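You operate a simulated robot arm through the tools that you are given. There is no shell and no other tool.

The job below is to be done with a simulated robot arm. You get a single attempt, and the scene is never put back.

TASK
Replace the black fuse with a spare of the rating on its plate.
Fine: red switch off before a fuse moves, on again after; black fuse in the blue tool tray; leave the other switches. Where these are worked on the way, their far stop is far enough and under half their travel is too little: red switch.

Only the result counts: the job must be done as asked and must still hold three seconds after the hand-in. Knocking over, shifting, dropping, spilling or breaking anything else fails it.

THE ROBOT
A 7-joint arm with a two-finger parallel gripper, fixed in place. Base frame: the origin is at the foot of the arm, x ahead of it, y to its left, z up; the work surface is at about z = 88. Lengths are in cm, angles in degrees, forces in N, time in s.
Its first joint turns from -166.0 to 166.0 degrees. Payload 3.43 kg.
The tool frame sits at the grasp point between the pads (the TCP): z along the fingers, y along the line on which they close. The tips reach 3 cm beyond it. Largest opening 9.4 cm; finger width 2.8, thickness 1; the body of the gripper, 5 by 9.6 cm, starts 5.5 cm behind the TCP.
Orientation is that of the tool frame in the base frame, as a unit quaternion [x, y, z, w]. With the fingers straight down and closing along the base's y, the tool's x points along the base's -x, its y along +y and its z along -z.

THE INTERFACE
- The arm moves only by the tool jog_arm. Its argument "plan" is one flat list of numbers, 7 for each row, row after row: the shift along the tool's x, y, z in cm, then the turn, a rotation vector about the tool's x, y, z in degrees, then the closure in counts, from 0 (fully open) to 255 (shut). In form: [tx, ty, tz, wx, wy, wz, gripper, tx, ty, tz, wx, wy, wz, gripper, ...]. A call has 1 to 20 rows; each row shifts and turns the commanded pose from where the row before left it, along the tool's axes as they then stand. A row lasts 0.2 s, in which the tool goes at most 5 cm and 8.6 degrees; a call with a longer step from one row to the next is refused whole, and so is a gripper value outside its range. A pose out of reach is approached as far as the arm can. The call stops where the force on the tool passes 40 N (or 10 N more than at its start, if that is more) or the arm is blocked; 0.2 s more then pass. Each finger travels about 4.5 cm/s and halts on what it meets, pressing with about 25 N; the grip force reading is that of the motor and also rises with nothing between the fingers. The clock runs only during rows and for 0.2 s after the last one: add rows that do not move to give the fingers time. The reply holds the time, the measured pose of the TCP, the force on the tool along the base axes, the opening and the grip force, in the units named above and with some noise, with the torque about the TCP (base axes, N m) and any sound that the robot's microphone picked up, and new pictures: "show" is both (left out), scene, wrist or none.
- Cameras (640 x 400 px; columns grow to the right, rows downward): "scene" is fixed at [22.11, 65.3, 162.18]; the picture's right is [-0.98, 0.22, 0.00], its down [0.22, 0.96, -0.15] and it looks along [-0.03, -0.15, -0.99] (base axes); focal length 257 px, centre (320, 200). "wrist" rides on the gripper at [7.6, 1.4, -10.3] in the tool frame; the picture's right is [-0.18, 0.98, 0.00], its down [-0.75, -0.14, -0.64] and it looks along [-0.63, -0.12, 0.77] (tool axes); focal length 243 px, centre (320, 200). There is no depth. A picture from a camera that has moved, and an enlarged one, comes with that camera's place and axes in the base frame and with its lens.
- enlarge(camera, box): a new picture of the part [left, top, right, bottom] of that camera's present view, enlarged. It takes no simulated time.
- sign_off(): hands the job in; it is judged then, once.

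Places have to be worked out from the pictures, the camera data and where the tool is seen. Open the gripper and draw the arm clear of the work before you hand the job in, unless the task says otherwise.

The tools are called after "Emit:" as a command line: name --argument value ..., lists and objects as JSON in quotes. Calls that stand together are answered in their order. jog_arm: Moves the arm, as the interface text tells. Its arguments: {"type":"object","properties":{"plan":{"type":"array","items":{"type":"number"}},"show":{"type":"string","enum":["both","scene","wrist","none"]}},"required":["plan"]} The other tools are called the same way: enlarge (camera, box) takes an enlarged picture of a part of a camera's view; sign_off () hands the job in.

At the start:

```text
time_s: 0.0
eef_pos: [4.18, 53.38, 126.12]
orientation: [0.0, 1.0, 0.0, -0.001]
contact_force: [0.2, 1.1, 0.2]
torque: [-0.02, -0.02, 0.01]
finger_gap: 9.41
finger_force: 0.1
```

scene: 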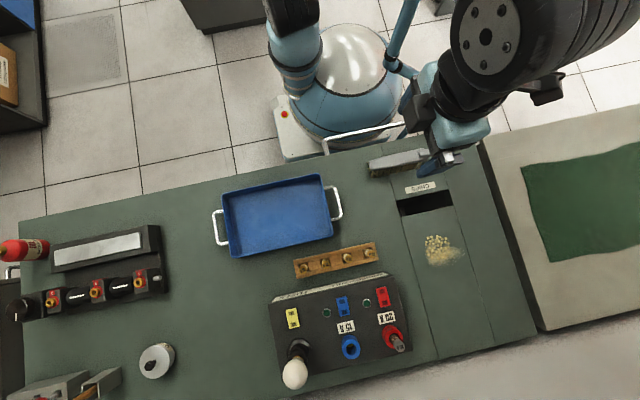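
wrist: 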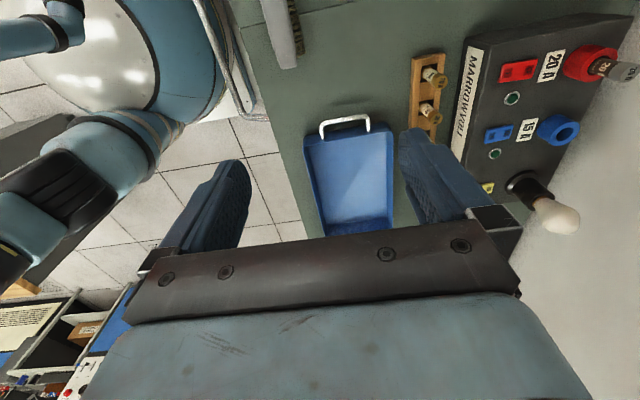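

The scene shows a panel with yellow, blue and red switches, fuse holders, a wooden spare rack and a blue tray. I'll enlarge these areas for detail.

Emit:
enlarge --camera "scene" --box '[260, 230, 420, 400]'

Emit:
enlarge --camera "wrist" --box '[400, 10, 640, 250]'

Emit:
enlarge --camera "scene" --box '[0, 210, 180, 400]'

Emit:
enlarge --camera "scene" --box '[280, 230, 400, 300]'

```text
2.35 times, centred on (340, 315) of scene
camera zoom: at [22.11, 65.3, 162.18], right [-0.98, 0.22, 0.0], down [0.22, 0.96, -0.15], along [-0.03, -0.15, -0.99], focal length 604 px, centre (273, -71)
```

zoom: 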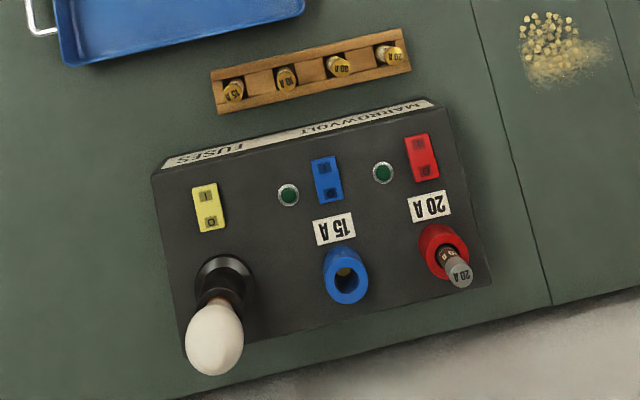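

```text
1.67 times, centred on (520, 130) of wrist
camera zoom: at [-3.53, 54.87, 136.49], right [0.18, 0.98, 0.0], down [0.75, -0.14, 0.64], along [0.63, -0.12, -0.77], focal length 404 px, centre (-13, 317)
```

zoom: 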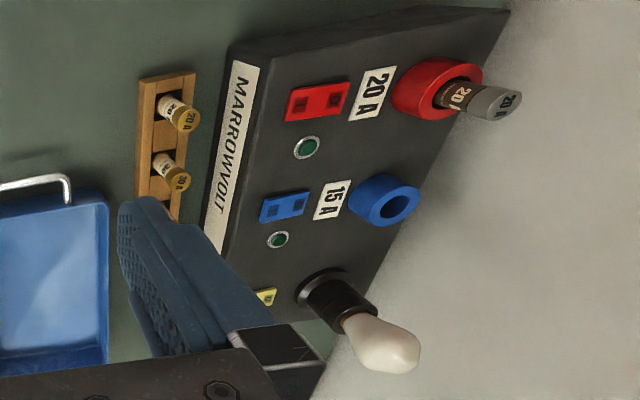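

```text
2.11 times, centred on (90, 305) of scene
camera zoom: at [22.11, 65.3, 162.18], right [-0.98, 0.22, 0.0], down [0.22, 0.96, -0.15], along [-0.03, -0.15, -0.99], focal length 541 px, centre (804, -21)
```

zoom: 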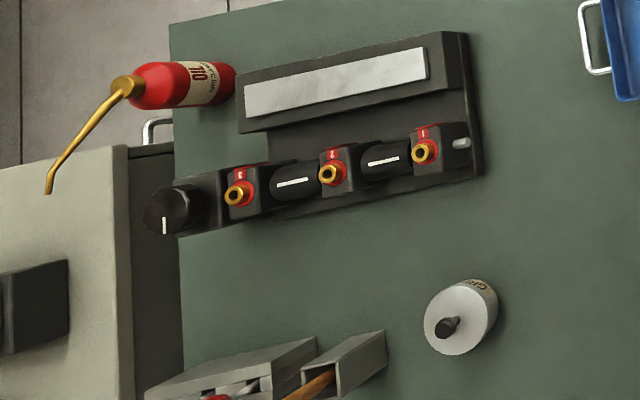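

```text
5.33 times, centred on (340, 265) of scene
camera zoom: at [22.11, 65.3, 162.18], right [-0.98, 0.22, 0.0], down [0.22, 0.96, -0.15], along [-0.03, -0.15, -0.99], focal length 1370 px, centre (213, -147)
```

zoom: 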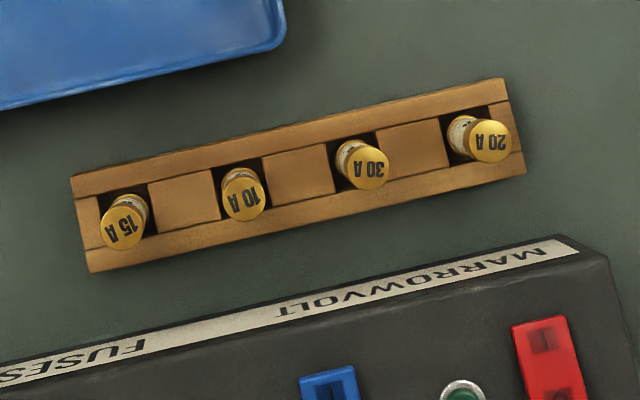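

The panel shows an occupied red holder (plate 20 A) with the dark fuse in it, and the spare rack reads 15, 10, 30, 20 A. I'll move the wrist camera over the red switch and holder for a closer look.

Emit:
jog_arm --plan '[2, 3.85, 0.8, 0, 0, 0, 0, 2, 3.85, 0.8, 0, 0, 0, 0, 2, 3.85, 0.8, 0, 0, 0, 0, 2, 3.85, 0.8, 0, 0, 0, 0, 2, 3.85, 0.8, 0, 0, 0, 0, 2, 3.85, 0.8, 0, 0, 0, 0, 2, 3.85, 0.8, 0, 0, 0, 0, 0, 0, 0, 0, 0, 0, 0]'

```text
time_s: 1.8
eef_pos: [-9.88, 80.37, 120.48]
orientation: [-0.001, 1.0, -0.001, 0.0]
contact_force: [0.2, -1.1, -0.1]
torque: [-0.01, 0.01, 0.01]
finger_gap: 9.4
finger_force: 0.0
camera wrist: at [-17.5, 81.88, 130.77], right [0.18, 0.98, 0.0], down [0.75, -0.14, 0.64], along [0.63, -0.12, -0.77], focal length 243 px, centre (320, 200)
```

scene: 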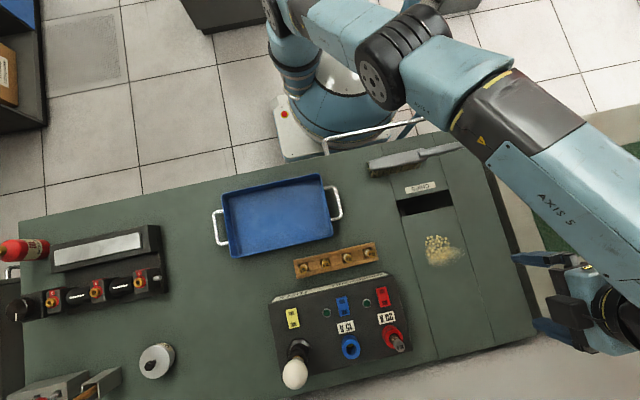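
wrist: 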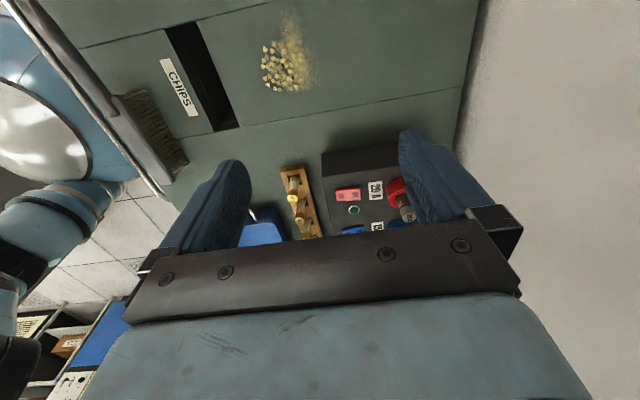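

The camera sees best in the upper part of its picture, below itself. I move back to +x and a little lower so that the red switch and holder come between the fingers.

Emit:
jog_arm --plan '[-3.6, 1.2, 0.5, 0, 0, 0, 0, -3.6, 1.2, 0.5, 0, 0, 0, 0, -3.6, 1.2, 0.5, 0, 0, 0, 0, -3.6, 1.2, 0.5, 0, 0, 0, 0, 0, 0, 0, 0, 0, 0, 0]'

```text
time_s: 3.0
eef_pos: [4.77, 84.91, 118.53]
orientation: [-0.001, 1.0, 0.0, -0.001]
contact_force: [-0.7, 0.5, -0.1]
torque: [-0.01, -0.01, 0.0]
finger_gap: 9.4
finger_force: 0.2
camera wrist: at [-2.98, 86.39, 128.85], right [0.18, 0.98, 0.0], down [0.75, -0.14, 0.64], along [0.63, -0.12, -0.77], focal length 243 px, centre (320, 200)
```

scene: 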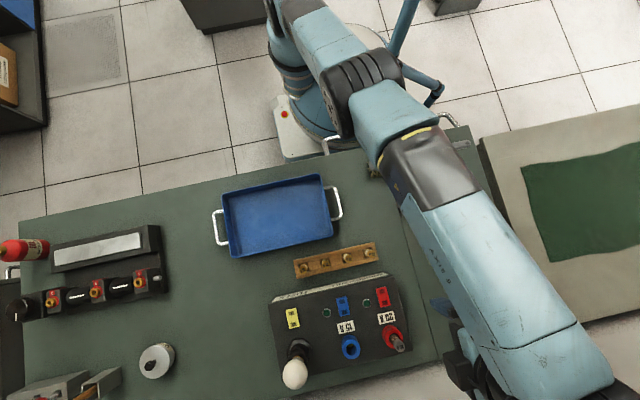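
wrist: 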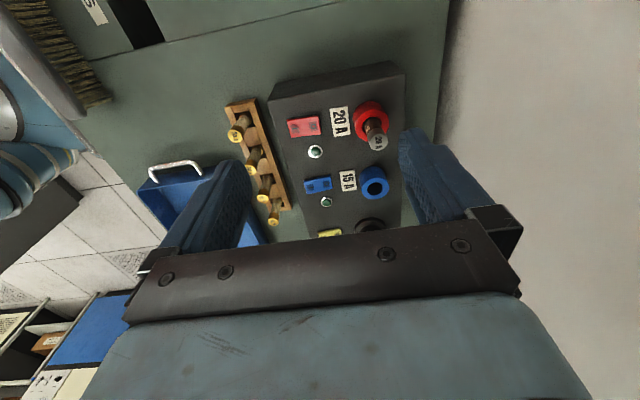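

Emit:
enlarge --camera "wrist" --box '[260, 60, 420, 160]'

Emit:
enlarge --camera "wrist" --box '[210, 90, 330, 240]'

Emit:
enlarge --camera "scene" --box '[350, 270, 420, 360]'

```text
4.00 times, centred on (340, 110) of wrist
camera zoom: at [-2.98, 86.39, 128.85], right [0.18, 0.98, 0.0], down [0.75, -0.14, 0.64], along [0.63, -0.12, -0.77], focal length 970 px, centre (240, 560)
```

zoom: 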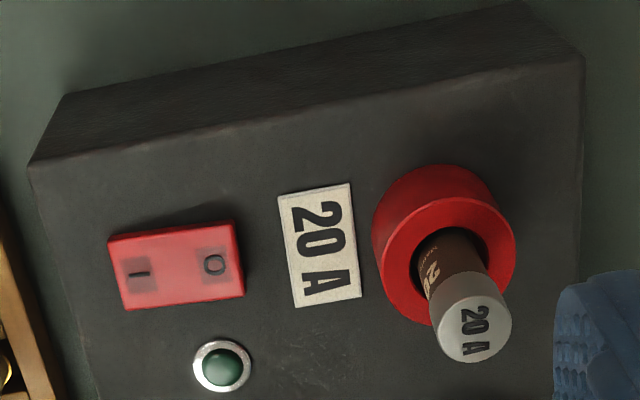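

```text
2.67 times, centred on (270, 165) of wrist
camera zoom: at [-2.98, 86.39, 128.85], right [0.18, 0.98, 0.0], down [0.75, -0.14, 0.64], along [0.63, -0.12, -0.77], focal length 647 px, centre (453, 293)
```

zoom: 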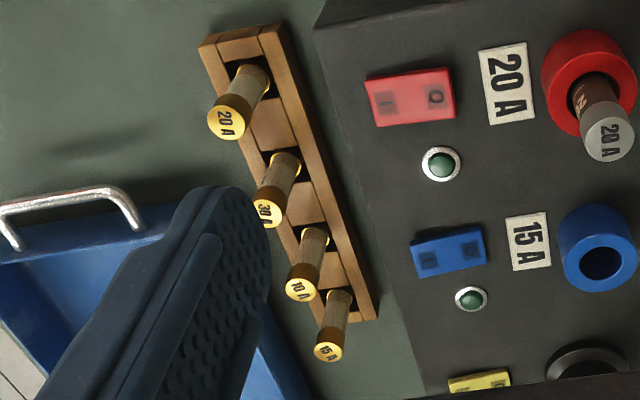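

```text
4.44 times, centred on (385, 315) of scene
camera zoom: at [22.11, 65.3, 162.18], right [-0.98, 0.22, 0.0], down [0.22, 0.96, -0.15], along [-0.03, -0.15, -0.99], focal length 1141 px, centre (31, -311)
```

zoom: 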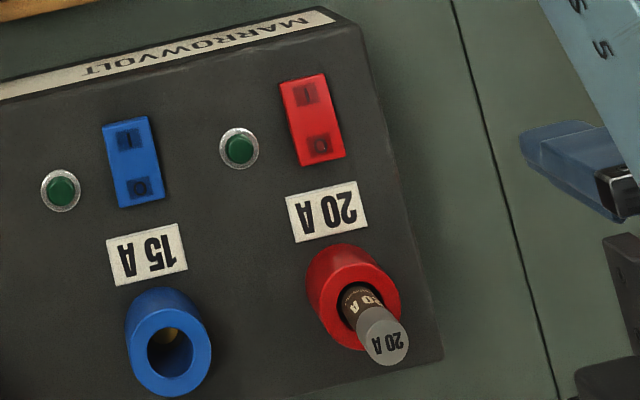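

The panel face is at about z 96, the red switch's O end is near (10.0, 83.3), and the black fuse stands at about (10.5, 90.8) with its top at about 103.8. I close the fingers and move above the O end at tip height of about 103.

Emit:
jog_arm --plan '[-1.3, -0.35, 3.1, 0, 0, 0, 255, -1.3, -0.35, 3.1, 0, 0, 0, 255, -1.3, -0.35, 3.1, 0, 0, 0, 255, -1.3, -0.35, 3.1, 0, 0, 0, 255, 0, 0, 0, 0, 0, 0, 255, 0, 0, 0, 0, 0, 0, 255, 0, 0, 0, 0, 0, 0, 255]'

```text
time_s: 4.6
eef_pos: [9.67, 83.77, 106.16]
orientation: [0.0, 1.0, 0.0, 0.0]
contact_force: [1.0, 0.7, 0.5]
torque: [-0.04, 0.01, 0.02]
finger_gap: 0.0
finger_force: 25.1
camera wrist: at [1.99, 85.24, 116.53], right [0.18, 0.98, 0.0], down [0.75, -0.14, 0.64], along [0.63, -0.12, -0.77], focal length 243 px, centre (320, 200)
```

scene: 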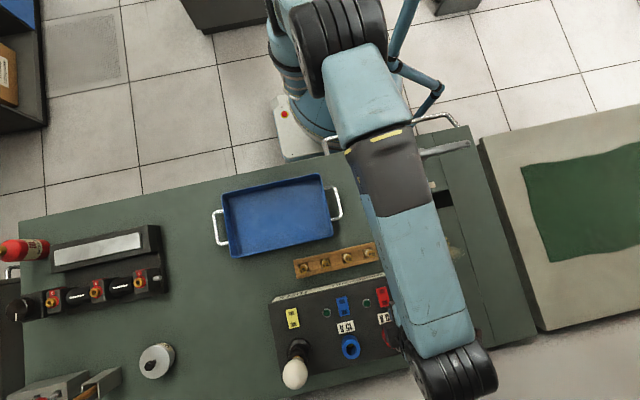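
wrist: 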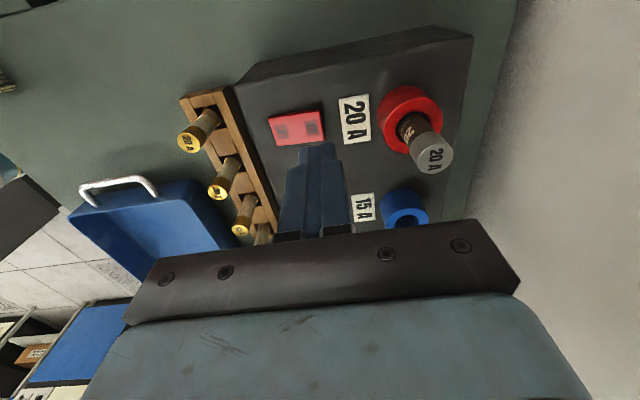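

The closed fingertips are next to the red switch in the wrist view. I enlarge to refine position and heights before pressing.

Emit:
enlarge --camera "wrist" --box '[250, 70, 470, 210]'

Emit:
enlarge --camera "wrist" --box '[160, 70, 300, 250]'

```text
2.86 times, centred on (360, 140) of wrist
camera zoom: at [1.99, 85.24, 116.53], right [0.18, 0.98, 0.0], down [0.75, -0.14, 0.64], along [0.63, -0.12, -0.77], focal length 693 px, centre (206, 371)
```

zoom: 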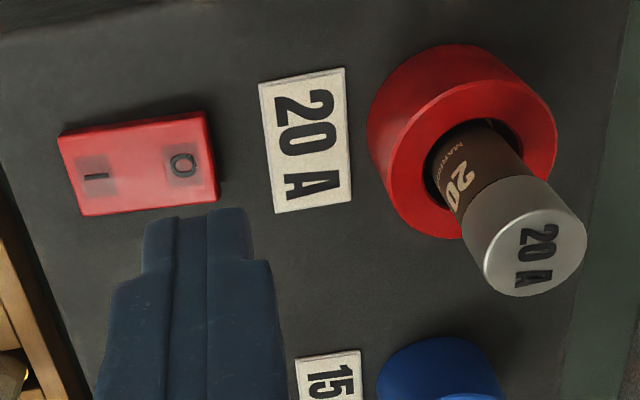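

```text
2.22 times, centred on (230, 160) of wrist
camera zoom: at [1.99, 85.24, 116.53], right [0.18, 0.98, 0.0], down [0.75, -0.14, 0.64], along [0.63, -0.12, -0.77], focal length 539 px, centre (520, 289)
```

zoom: 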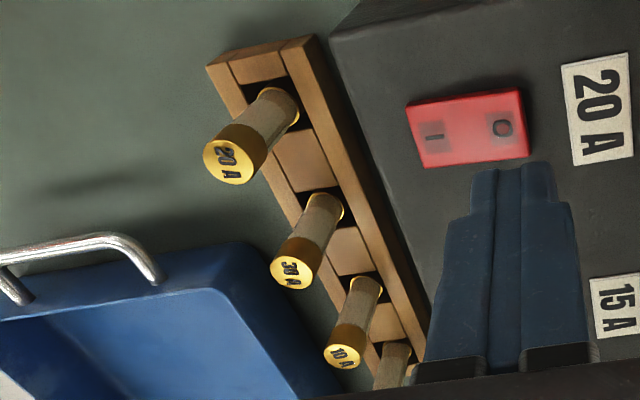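

The fingertips (at about (9.75, 83.75), tip z 103) are over the outer half of the O end. I descend to just above it and then in small steps.

Emit:
jog_arm --plan '[0, 0, 2, 0, 0, 0, 255, 0, 0, 2, 0, 0, 0, 255, 0, 0, 0.5, 0, 0, 0, 255, 0, 0, 0.3, 0, 0, 0, 255]'

Emit:
enlarge --camera "wrist" --box '[220, 40, 420, 200]'

```text
time_s: 5.6
eef_pos: [9.83, 83.77, 101.39]
orientation: [0.0, 1.0, -0.001, 0.001]
contact_force: [0.4, 0.3, -0.2]
torque: [-0.03, -0.02, -0.02]
finger_gap: 0.0
finger_force: 24.9
camera wrist: at [2.02, 85.2, 111.67], right [0.18, 0.98, 0.0], down [0.75, -0.14, 0.64], along [0.63, -0.12, -0.77], focal length 243 px, centre (320, 200)
```

scene: 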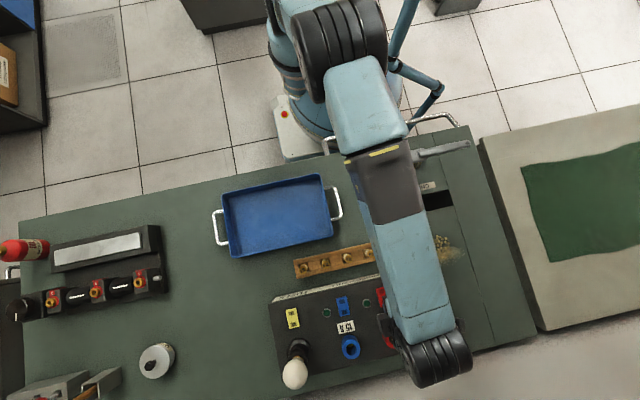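
wrist: 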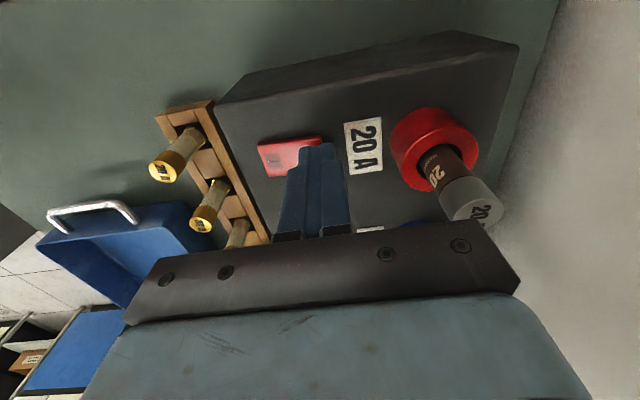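

```text
2.50 times, centred on (320, 120) of wrist
camera zoom: at [2.02, 85.2, 111.67], right [0.18, 0.98, 0.0], down [0.75, -0.14, 0.64], along [0.63, -0.12, -0.77], focal length 606 px, centre (320, 400)
```

zoom: 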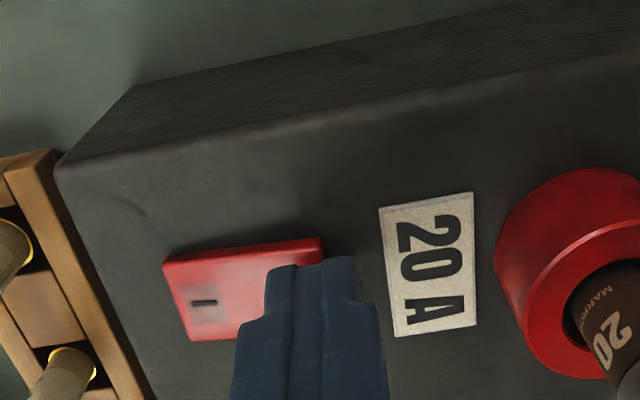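

No contact yet at tip z ~98.3; the left half of the tips overlaps the O end. I shift 0.3 cm toward the rocker and keep lowering gently.

Emit:
jog_arm --plan '[0, -0.3, 0, 0, 0, 0, 255, 0, 0, 0.25, 0, 0, 0, 255, 0, 0, 0.25, 0, 0, 0, 255, 0, 0, 0.25, 0, 0, 0, 255, 0, 0, 0.25, 0, 0, 0, 255]' --show "wrist"

Emit:
enlarge --camera "wrist" --box '[220, 40, 420, 200]'

```text
time_s: 6.8
eef_pos: [9.93, 83.47, 100.37]
orientation: [0.0, 1.0, 0.0, -0.001]
contact_force: [0.0, 1.3, 0.9]
torque: [0.05, -0.05, 0.01]
finger_gap: 0.02
finger_force: 24.9
camera wrist: at [2.02, 84.9, 110.76], right [0.18, 0.98, 0.0], down [0.75, -0.14, 0.64], along [0.63, -0.12, -0.77], focal length 243 px, centre (320, 200)
```

wrist: 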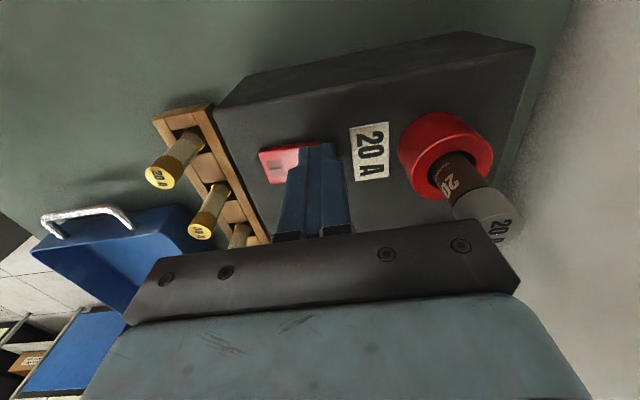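

```text
2.50 times, centred on (320, 120) of wrist
camera zoom: at [2.02, 84.9, 110.76], right [0.18, 0.98, 0.0], down [0.75, -0.14, 0.64], along [0.63, -0.12, -0.77], focal length 606 px, centre (320, 400)
```

zoom: 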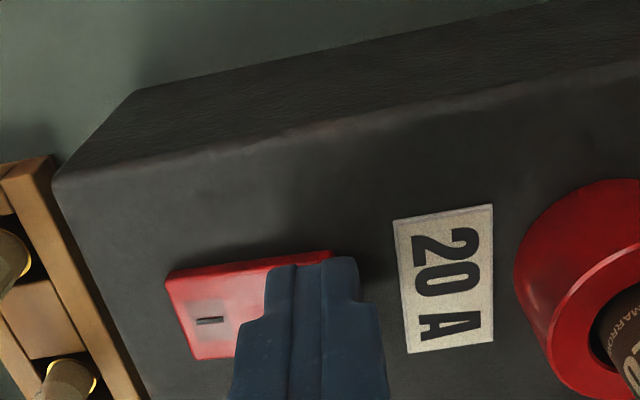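

Tips near 97.3 with perhaps first light contact. I continue in 0.2 cm steps.

Emit:
jog_arm --plan '[0, 0, 0.2, 0, 0, 0, 255, 0, 0, 0.2, 0, 0, 0, 255, 0, 0, 0.1, 0, 0, 0, 255]' --show "wrist"

Emit:
enlarge --camera "wrist" --box '[220, 40, 420, 200]'

```text
time_s: 7.6
eef_pos: [9.78, 83.43, 100.15]
orientation: [-0.001, 1.0, 0.002, 0.0]
contact_force: [0.8, -2.6, 21.1]
torque: [-0.28, -0.02, -0.02]
finger_gap: 0.0
finger_force: 24.3
camera wrist: at [2.04, 84.84, 110.49], right [0.18, 0.98, 0.0], down [0.75, -0.14, 0.64], along [0.63, -0.12, -0.77], focal length 243 px, centre (320, 200)
```

wrist: 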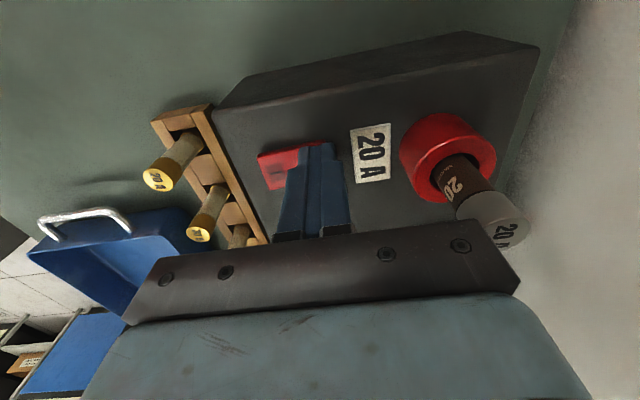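

```text
2.50 times, centred on (320, 120) of wrist
camera zoom: at [2.04, 84.84, 110.49], right [0.18, 0.98, 0.0], down [0.75, -0.14, 0.64], along [0.63, -0.12, -0.77], focal length 606 px, centre (320, 400)
```

zoom: 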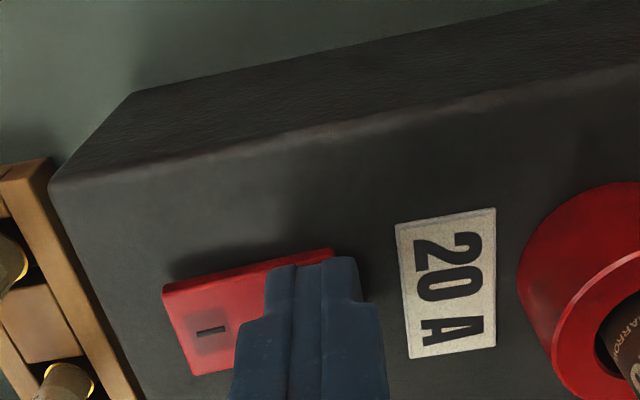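

The rocker tipped over (shading changed, I end is up) and the force rose to 21 N, so it's at or near its stop. I press a hair more and then lift to check.

Emit:
jog_arm --plan '[0, 0, 0.1, 0, 0, 0, 255, 0, 0, 0, 0, 0, 0, 255]' --show "none"

Emit:
jog_arm --plan '[0, 0, -1, 0, 0, 0, 255, 0, 0, -3, 0, 0, 0, 255, 2, 0, -4, 0, 0, 0, 255, 2, 0, 0, 0, 0, 0, 255, 0, 0, 0, 0, 0, 0, 255]'

Emit:
enlarge --camera "wrist" --box '[260, 60, 420, 160]'

```text
time_s: 8.4
eef_pos: [9.7, 83.43, 100.19]
orientation: [0.0, 1.0, 0.001, -0.001]
contact_force: [0.0, -1.1, 6.4]
torque: [-0.09, -0.05, 0.01]
finger_gap: 0.01
finger_force: 24.7
stopped in row 2: the force on the tool passed its limit at 41 N (the readings are from after the stop); the commanded pose is now the measured one
```

```text
time_s: 9.6
eef_pos: [5.87, 83.51, 108.09]
orientation: [0.0, 1.0, 0.002, -0.001]
contact_force: [0.6, -1.4, 0.3]
torque: [-0.01, -0.03, 0.02]
finger_gap: 0.0
finger_force: 25.2
camera wrist: at [-1.88, 84.92, 118.45], right [0.18, 0.98, 0.0], down [0.75, -0.14, 0.64], along [0.63, -0.11, -0.77], focal length 243 px, centre (320, 200)
```

scene: 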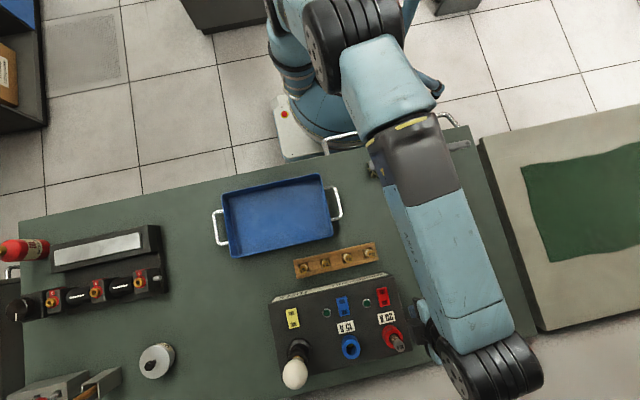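
wrist: 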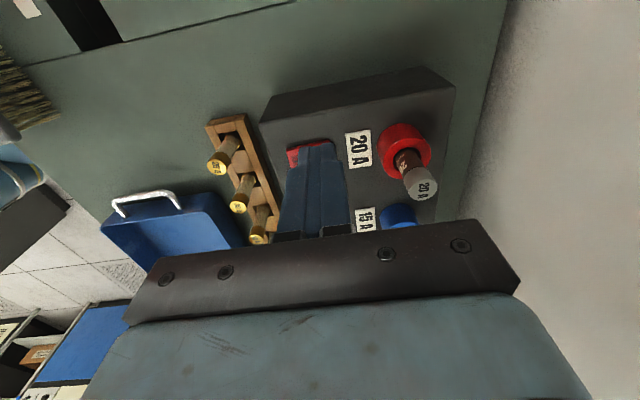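

```text
4.00 times, centred on (340, 110) of wrist
camera zoom: at [-1.88, 84.92, 118.45], right [0.18, 0.98, 0.0], down [0.75, -0.14, 0.64], along [0.63, -0.11, -0.77], focal length 970 px, centre (240, 560)
```

zoom: 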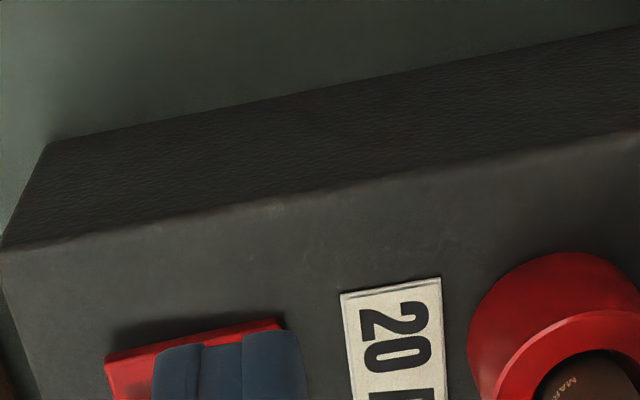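

Lifted clear. I check the rocker in the scene view.

Emit:
enlarge --camera "scene" --box '[350, 270, 420, 360]'

```text
4.44 times, centred on (385, 315) of scene
camera zoom: at [22.11, 65.3, 162.18], right [-0.98, 0.22, 0.0], down [0.22, 0.96, -0.15], along [-0.03, -0.15, -0.99], focal length 1141 px, centre (31, -311)
```

zoom: 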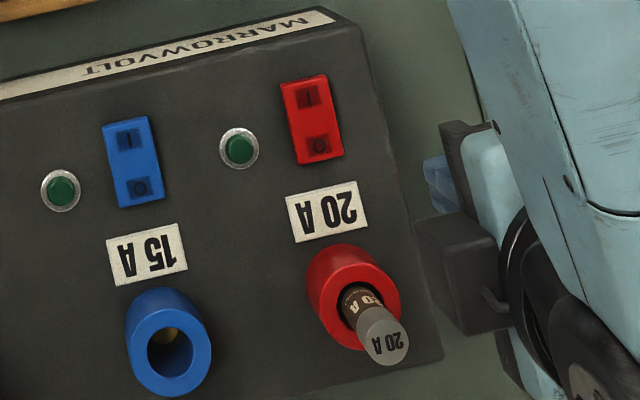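

The red rocker is now O-down. I raise, open the fingers and move over the black fuse at about (10.7, 90.7).

Emit:
jog_arm --plan '[0, 0, -4, 0, 0, 0, 255, -1.67, 2.42, 0, 0, 0, 0, 0, -1.67, 2.42, 0, 0, 0, 0, 0, -1.66, 2.42, 0, 0, 0, 0, 0, 0, 0, 0, 0, 0, 0, 0, 0, 0, 0, 0, 0, 0, 0, 0, 0, 0, 0, 0, 0, 0]'

Emit:
enlarge --camera "wrist" --box '[240, 70, 400, 220]'

```text
time_s: 11.2
eef_pos: [10.48, 88.38, 111.57]
orientation: [0.0, 1.0, 0.001, 0.0]
contact_force: [-0.2, -0.4, 0.5]
torque: [0.04, -0.01, -0.01]
finger_gap: 9.38
finger_force: 0.0
out of reach, approached as far as the arm can: row 4
camera wrist: at [2.85, 89.87, 121.91], right [0.18, 0.98, 0.0], down [0.75, -0.14, 0.64], along [0.63, -0.11, -0.77], focal length 243 px, centre (320, 200)
```

scene: 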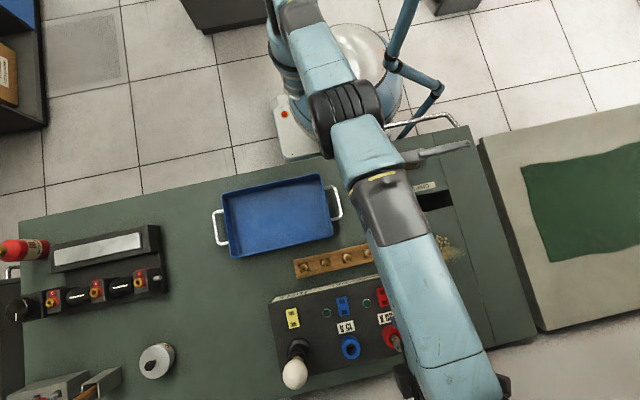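
wrist: 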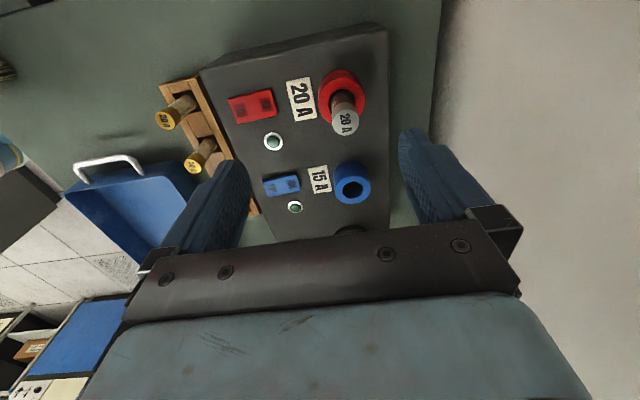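

```text
2.67 times, centred on (320, 145) of wrist
camera zoom: at [2.85, 89.87, 121.91], right [0.18, 0.98, 0.0], down [0.75, -0.14, 0.64], along [0.63, -0.11, -0.77], focal length 647 px, centre (320, 347)
```

zoom: 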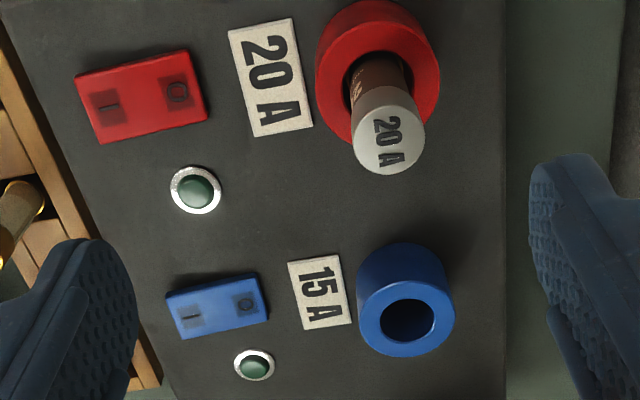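

The arm was out of reach at that height (stopped at y 88.4); reach grows lower down. I lower to TCP z ≈107 (tips above the fuse top) and see.

Emit:
jog_arm --plan '[0, 0, 2.3, 0, 0, 0, 0, 0, 0, 2.3, 0, 0, 0, 0, 0, 0, 0, 0, 0, 0, 0]' --show "wrist"

```text
time_s: 12.0
eef_pos: [10.5, 88.5, 106.95]
orientation: [0.0, 1.0, 0.002, -0.001]
contact_force: [0.4, -0.1, -0.7]
torque: [0.01, -0.01, 0.03]
finger_gap: 9.42
finger_force: 0.0
camera wrist: at [2.83, 89.89, 117.27], right [0.18, 0.98, 0.0], down [0.75, -0.14, 0.64], along [0.63, -0.11, -0.77], focal length 243 px, centre (320, 200)
```

wrist: 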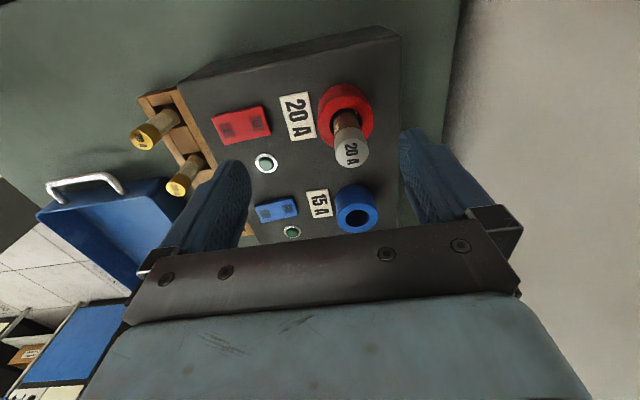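

The commanded pose is re-anchored at about (10.5, 88.45, 107). I try the remaining 2.1 cm outward.

Emit:
jog_arm --plan '[-0.1, 0.7, 0, 0, 0, 0, 0, -0.1, 0.7, 0, 0, 0, 0, 0, 0, 0.7, 0, 0, 0, 0, 0, 0, 0, 0, 0, 0, 0, 0]' --show "wrist"

Emit:
enlarge --camera "wrist" --box '[220, 70, 420, 220]'

```text
time_s: 13.0
eef_pos: [10.77, 90.03, 106.83]
orientation: [0.0, 1.0, 0.002, 0.0]
contact_force: [0.3, 0.3, -0.3]
torque: [-0.02, 0.03, -0.01]
finger_gap: 9.4
finger_force: 0.0
out of reach, approached as far as the arm can: row 3
camera wrist: at [3.05, 91.46, 117.16], right [0.18, 0.98, 0.0], down [0.75, -0.14, 0.64], along [0.63, -0.12, -0.77], focal length 243 px, centre (320, 200)
```

wrist: 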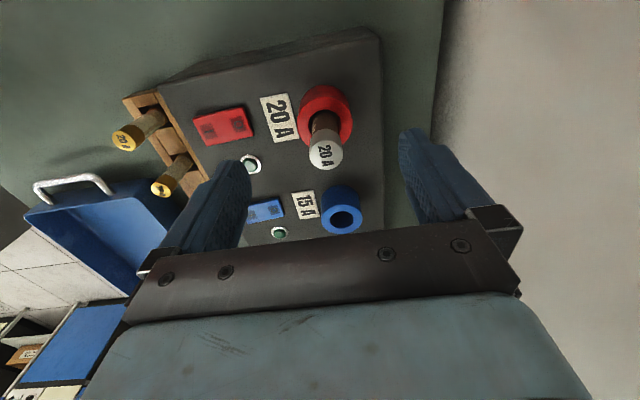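

```text
2.67 times, centred on (320, 145) of wrist
camera zoom: at [3.05, 91.46, 117.16], right [0.18, 0.98, 0.0], down [0.75, -0.14, 0.64], along [0.63, -0.12, -0.77], focal length 647 px, centre (320, 347)
```

zoom: 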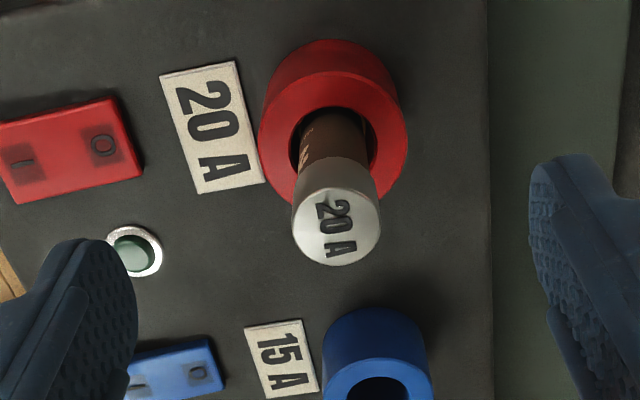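

Vertical reach runs out here, so the fuse could not be pulled straight up. I'll back off, turn the gripper so it closes along base x, and tilt the fingers outward 15° about the closing axis, so pads still grip the upright fuse well and reach increases.

Emit:
jog_arm --plan '[0, 0, -3, 0, 0, 0, 0, 0, -4, -1, 0, 0, 0, 0, 0, -4, -1, 0, 0, 0, 0, 0, 0, 0, 0, 0, -8.2, 0, 0, 0, 0, 0, 0, -8.2, 0, 0, 0, 0, 0, 0, -8.2, 0, 0, 0, 0, 0, 0, -8.2, 0, 0, 0, 0, 0, 0, -8.2, 0, 0, 0, 0, 0, 0, -8.2, 0, 0, 0, 0, 0, 0, -8.2, 0, 0, 0, 0, 0, 0, -8.2, 0, 0, 0, 0, 0, 0, -8.2, 0, 0, 0, 0, 0, 0, -8.2, 0, 0, 0, 0, 0, 0, -8, 0, 0, 0, 0, 0, -7.5, 0, 0, 0, 0, 0, 0, -7.5, 0, 0, 0, 0, 0, 0, 0, 0, 0]'

```text
time_s: 16.6
eef_pos: [11.19, 81.17, 111.58]
orientation: [0.701, -0.7, -0.094, -0.095]
contact_force: [-0.2, 0.0, 0.3]
torque: [0.0, 0.02, 0.01]
finger_gap: 9.39
finger_force: 0.0
out of reach, approached as far as the arm can: row 1
camera wrist: at [9.67, 71.12, 119.68], right [-0.98, 0.18, 0.05], down [0.14, 0.56, 0.82], along [0.12, 0.81, -0.57], focal length 243 px, centre (320, 200)
```

scene: 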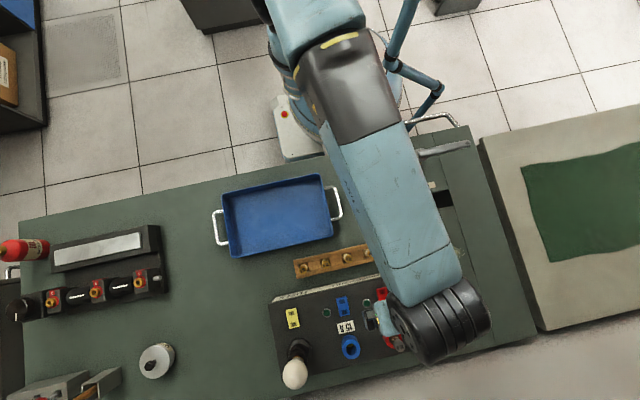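
wrist: 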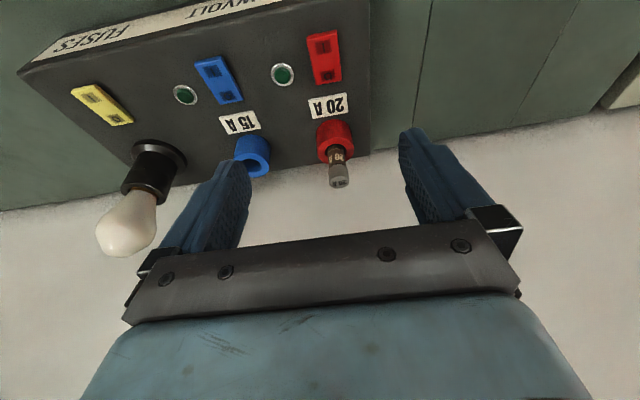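

The tilted pose is good: fuse at about col 337, between the fingers. I enlarge to recheck alignment in x.

Emit:
enlarge --camera "wrist" --box '[260, 80, 420, 220]'

```text
2.86 times, centred on (340, 150) of wrist
camera zoom: at [9.67, 71.12, 119.68], right [-0.98, 0.18, 0.05], down [0.14, 0.56, 0.82], along [0.12, 0.81, -0.57], focal length 693 px, centre (263, 343)
```

zoom: 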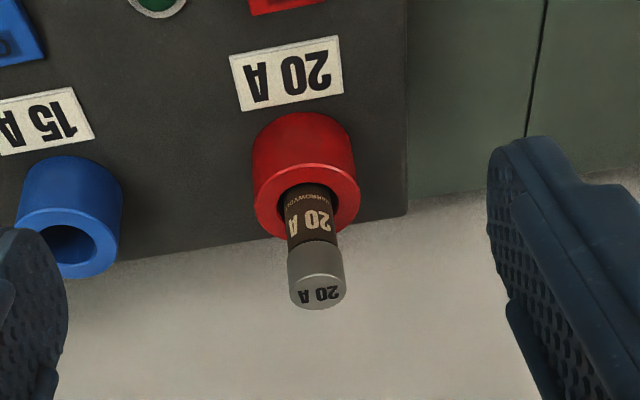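

Fuse sits near x≈10.5, top ≈103.7. I lower to TCP z≈103.4 short of the fuse (y≈84), fingers straddling it.

Emit:
jog_arm --plan '[-0.388, 0.3, 4.35, 0, 0, 0, 0, -0.388, 0.3, 4.35, 0, 0, 0, 0, 0, 0, 0, 0, 0, 0, 0]' --show "wrist"

Emit:
enlarge --camera "wrist" --box '[220, 100, 440, 240]'

```text
time_s: 17.4
eef_pos: [10.54, 84.15, 103.63]
orientation: [0.701, -0.701, -0.095, -0.094]
contact_force: [-0.6, -0.8, 0.1]
torque: [-0.02, -0.01, 0.01]
finger_gap: 9.38
finger_force: 0.0
camera wrist: at [9.02, 74.19, 111.6], right [-0.98, 0.18, 0.05], down [0.14, 0.56, 0.82], along [0.12, 0.81, -0.57], focal length 243 px, centre (320, 200)
```

wrist: 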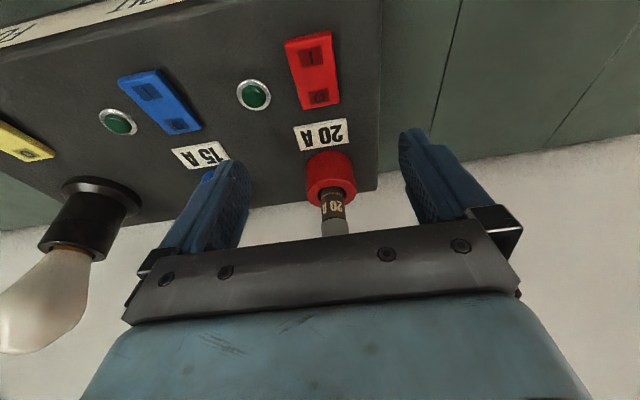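

```text
2.86 times, centred on (330, 170) of wrist
camera zoom: at [9.02, 74.19, 111.6], right [-0.98, 0.18, 0.05], down [0.14, 0.56, 0.82], along [0.12, 0.81, -0.57], focal length 693 px, centre (291, 286)
```

zoom: 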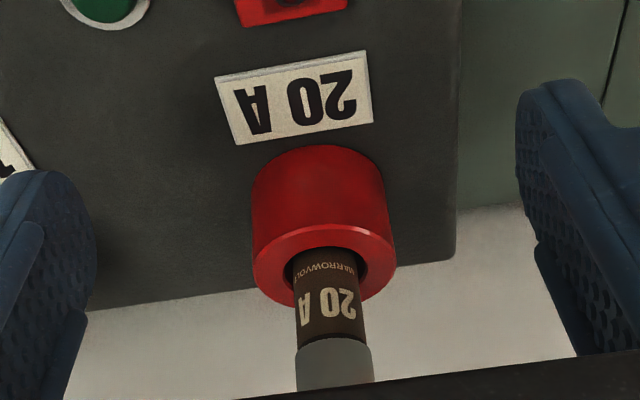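

Ring top is at about z 99.3 and the fuse is aligned with the TCP in x. I advance 6.45 cm along +y to put the fuse between the pads.

Emit:
jog_arm --plan '[-2.077, 0, 0.5563, 0, 0, 0, 0, -2.077, 0, 0.5563, 0, 0, 0, 0, -2.077, 0, 0.5563, 0, 0, 0, 0, 0, 0, 0, 0, 0, 0, 0]'

Emit:
enlarge --camera "wrist" --box '[220, 100, 440, 240]'

Emit:
enlarge --camera "scene" --box '[340, 270, 440, 370]'

```text
time_s: 18.4
eef_pos: [10.52, 90.8, 103.62]
orientation: [0.701, -0.7, -0.094, -0.093]
contact_force: [1.0, 0.5, 0.4]
torque: [-0.03, 0.0, -0.03]
finger_gap: 9.41
finger_force: 0.1
camera wrist: at [9.07, 80.68, 111.55], right [-0.98, 0.18, 0.05], down [0.14, 0.56, 0.82], along [0.12, 0.81, -0.57], focal length 243 px, centre (320, 200)
```

scene: 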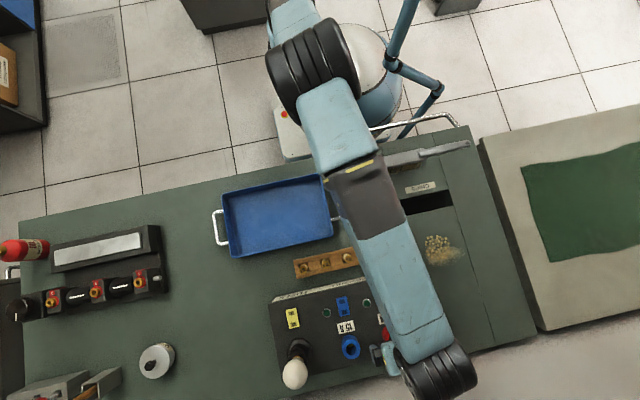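
wrist: 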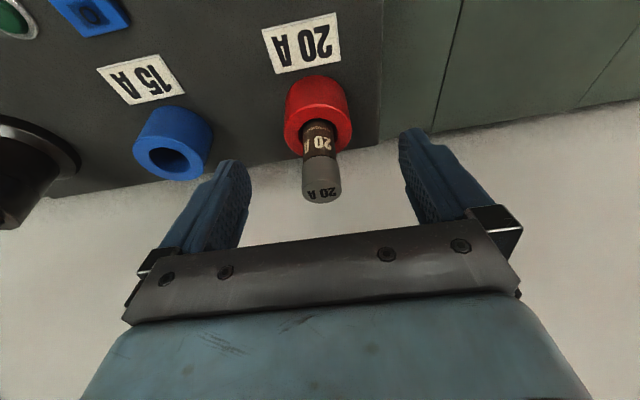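

```text
2.86 times, centred on (330, 170) of wrist
camera zoom: at [9.07, 80.68, 111.55], right [-0.98, 0.18, 0.05], down [0.14, 0.56, 0.82], along [0.12, 0.81, -0.57], focal length 693 px, centre (291, 286)
```

zoom: 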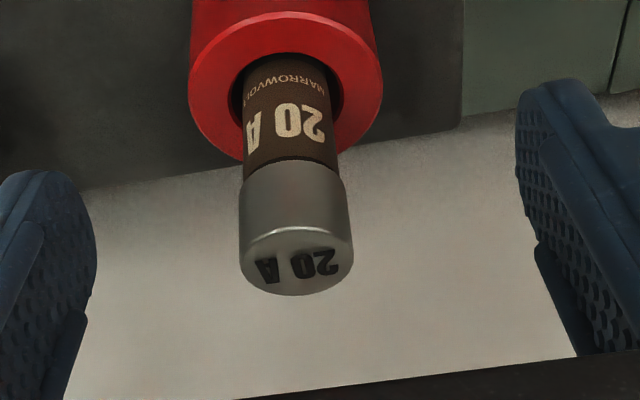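

```text
4.00 times, centred on (390, 320) of scene
camera zoom: at [22.11, 65.3, 162.18], right [-0.98, 0.22, 0.0], down [0.22, 0.96, -0.15], along [-0.03, -0.15, -0.99], focal length 1027 px, centre (40, -280)
```

zoom: 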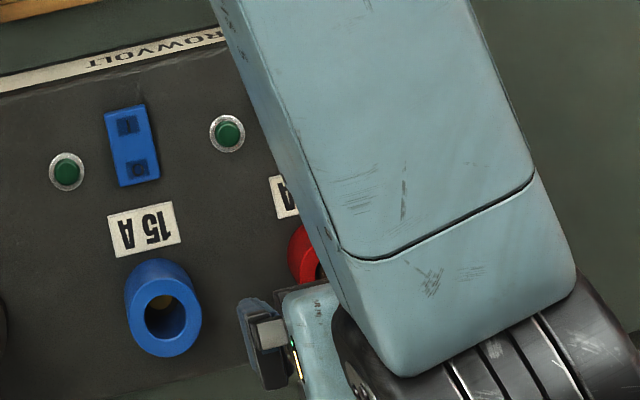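

The fuse is centred between the pads, its top about level with the TCP. I lower 0.3 cm and close on it.

Emit:
jog_arm --plan '[0.078, 0, 0.29, 0, 0, 0, 0, 0, 0, 0, 0, 0, 0, 255, 0, 0, 0, 0, 0, 0, 255, 0, 0, 0, 0, 0, 0, 255, 0, 0, 0, 0, 0, 0, 255, 0, 0, 0, 0, 0, 0, 255, 0, 0, 0, 0, 0, 0, 255]' --show "wrist"

Emit:
enlarge --camera "wrist" --box '[220, 100, 440, 240]'

```text
time_s: 20.0
eef_pos: [10.53, 90.59, 103.28]
orientation: [-0.701, 0.701, 0.094, 0.094]
contact_force: [0.4, -0.3, 0.3]
torque: [0.0, 0.02, -0.05]
finger_gap: 1.94
finger_force: 24.9
camera wrist: at [9.08, 80.64, 111.24], right [-0.98, 0.18, 0.05], down [0.14, 0.56, 0.82], along [0.12, 0.81, -0.57], focal length 243 px, centre (320, 200)
```

wrist: 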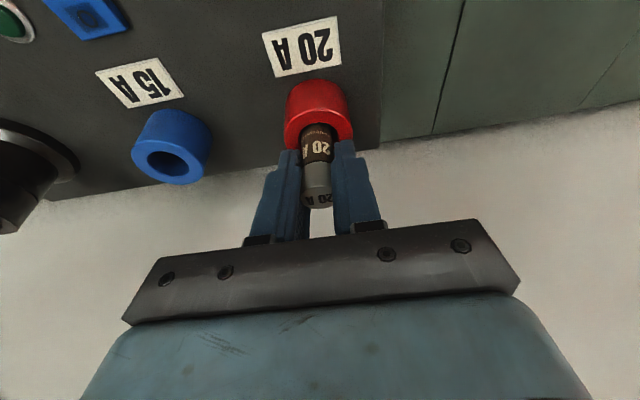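

```text
2.86 times, centred on (330, 170) of wrist
camera zoom: at [9.08, 80.64, 111.24], right [-0.98, 0.18, 0.05], down [0.14, 0.56, 0.82], along [0.12, 0.81, -0.57], focal length 693 px, centre (291, 286)
```

zoom: 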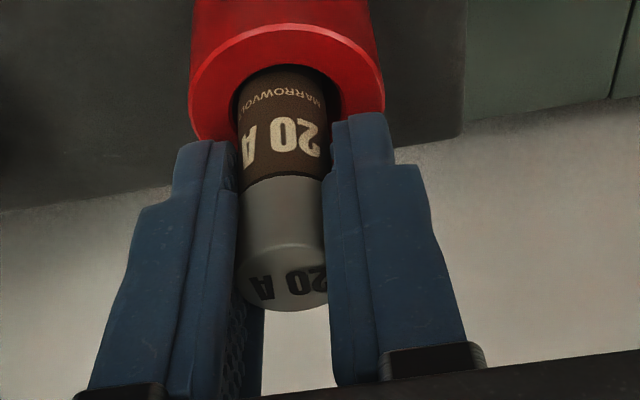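

Gripped (gap 1.94). I pull straight up in 0.5 cm steps.

Emit:
jog_arm --plan '[-0.129, 0, -0.483, 0, 0, 0, 255, -0.129, 0, -0.483, 0, 0, 0, 255, -0.129, 0, -0.483, 0, 0, 0, 255]' --show "wrist"

Emit:
enlarge --camera "wrist" --box '[220, 100, 440, 240]'

```text
time_s: 20.8
eef_pos: [10.6, 90.59, 104.69]
orientation: [-0.7, 0.701, 0.093, 0.094]
contact_force: [0.7, -0.4, -0.6]
torque: [0.0, 0.01, -0.02]
finger_gap: 1.95
finger_force: 24.9
camera wrist: at [9.08, 80.6, 112.74], right [-0.98, 0.18, 0.05], down [0.14, 0.56, 0.82], along [0.12, 0.81, -0.57], focal length 243 px, centre (320, 200)
```

wrist: 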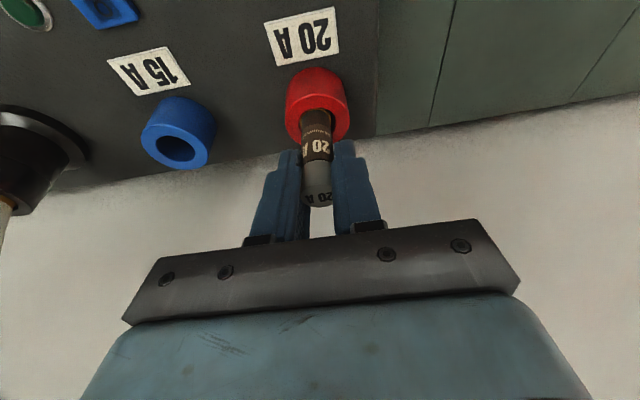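

```text
2.86 times, centred on (330, 170) of wrist
camera zoom: at [9.08, 80.6, 112.74], right [-0.98, 0.18, 0.05], down [0.14, 0.56, 0.82], along [0.12, 0.81, -0.57], focal length 693 px, centre (291, 286)
```

zoom: 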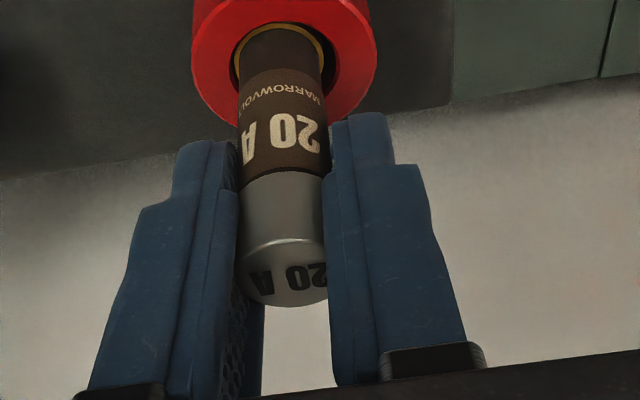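

It slides out freely. I continue up another 3 cm.

Emit:
jog_arm --plan '[-0.1941, 0, -0.7244, 0, 0, 0, 255, -0.1941, 0, -0.7244, 0, 0, 0, 255, -0.1941, 0, -0.7244, 0, 0, 0, 255, -0.1941, 0, -0.7244, 0, 0, 0, 255]' --show "wrist"

Emit:
enlarge --camera "wrist" --box '[220, 60, 440, 240]'

```text
time_s: 21.8
eef_pos: [10.58, 90.66, 107.75]
orientation: [0.701, -0.7, -0.093, -0.093]
contact_force: [0.3, -0.5, -0.5]
torque: [-0.04, 0.02, 0.02]
finger_gap: 1.93
finger_force: 24.9
camera wrist: at [9.05, 80.59, 115.69], right [-0.98, 0.18, 0.05], down [0.14, 0.56, 0.82], along [0.12, 0.81, -0.57], focal length 243 px, centre (320, 200)
```

wrist: 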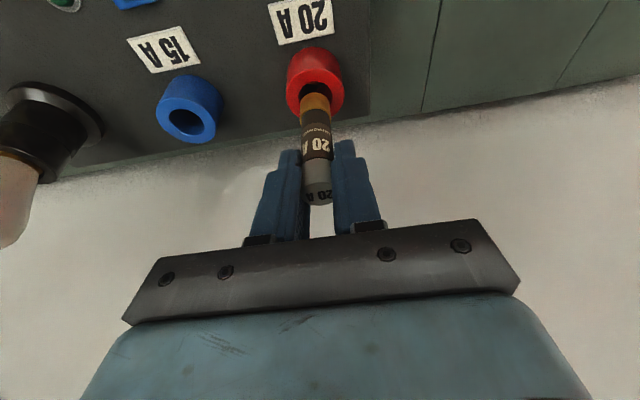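

```text
2.22 times, centred on (330, 150) of wrist
camera zoom: at [9.05, 80.59, 115.69], right [-0.98, 0.18, 0.05], down [0.14, 0.56, 0.82], along [0.12, 0.81, -0.57], focal length 539 px, centre (298, 311)
```

zoom: 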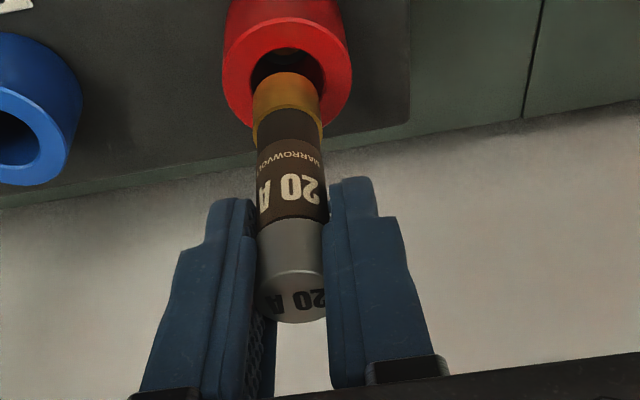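

The lower cap is almost out. I lift 2.2 cm more before moving sideways.

Emit:
jog_arm --plan '[-0.1941, 0, -0.7244, 0, 0, 0, 255, -0.1941, 0, -0.7244, 0, 0, 0, 255, -0.1811, 0, -0.676, 0, 0, 0, 255]'

Emit:
enlarge --camera "wrist" --box '[220, 60, 440, 240]'

```text
time_s: 22.6
eef_pos: [10.53, 90.62, 109.87]
orientation: [-0.701, 0.701, 0.095, 0.093]
contact_force: [0.1, -0.8, 0.1]
torque: [0.01, -0.02, 0.03]
finger_gap: 1.89
finger_force: 24.8
camera wrist: at [9.05, 80.57, 117.91], right [-0.98, 0.18, 0.05], down [0.14, 0.56, 0.82], along [0.12, 0.81, -0.57], focal length 243 px, centre (320, 200)
```

scene: 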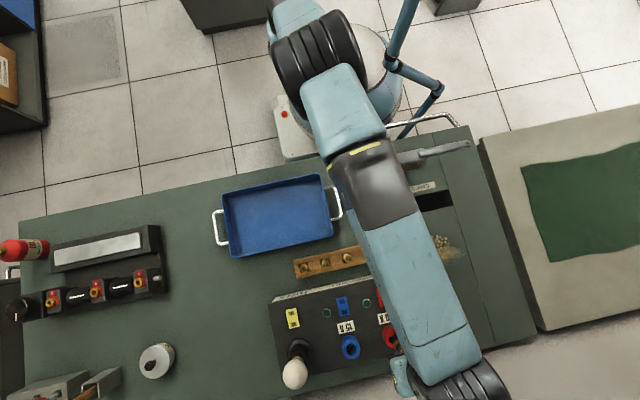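
wrist: 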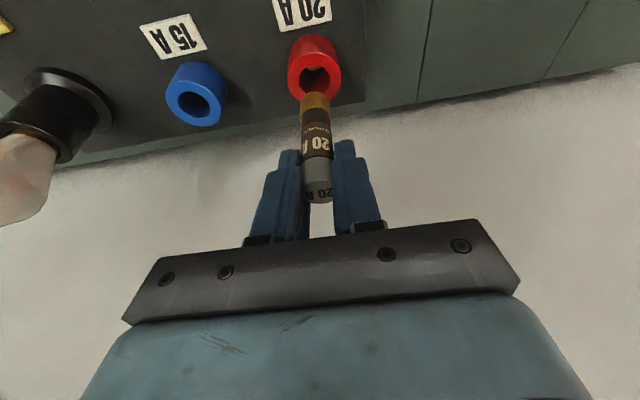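

```text
2.22 times, centred on (330, 150) of wrist
camera zoom: at [9.05, 80.57, 117.91], right [-0.98, 0.18, 0.05], down [0.14, 0.56, 0.82], along [0.12, 0.81, -0.57], focal length 539 px, centre (298, 311)
```

zoom: 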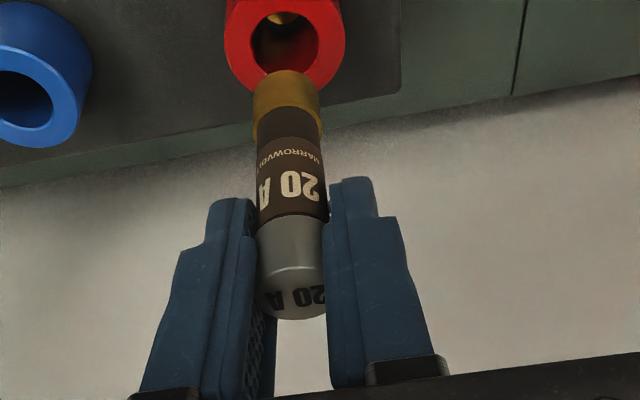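

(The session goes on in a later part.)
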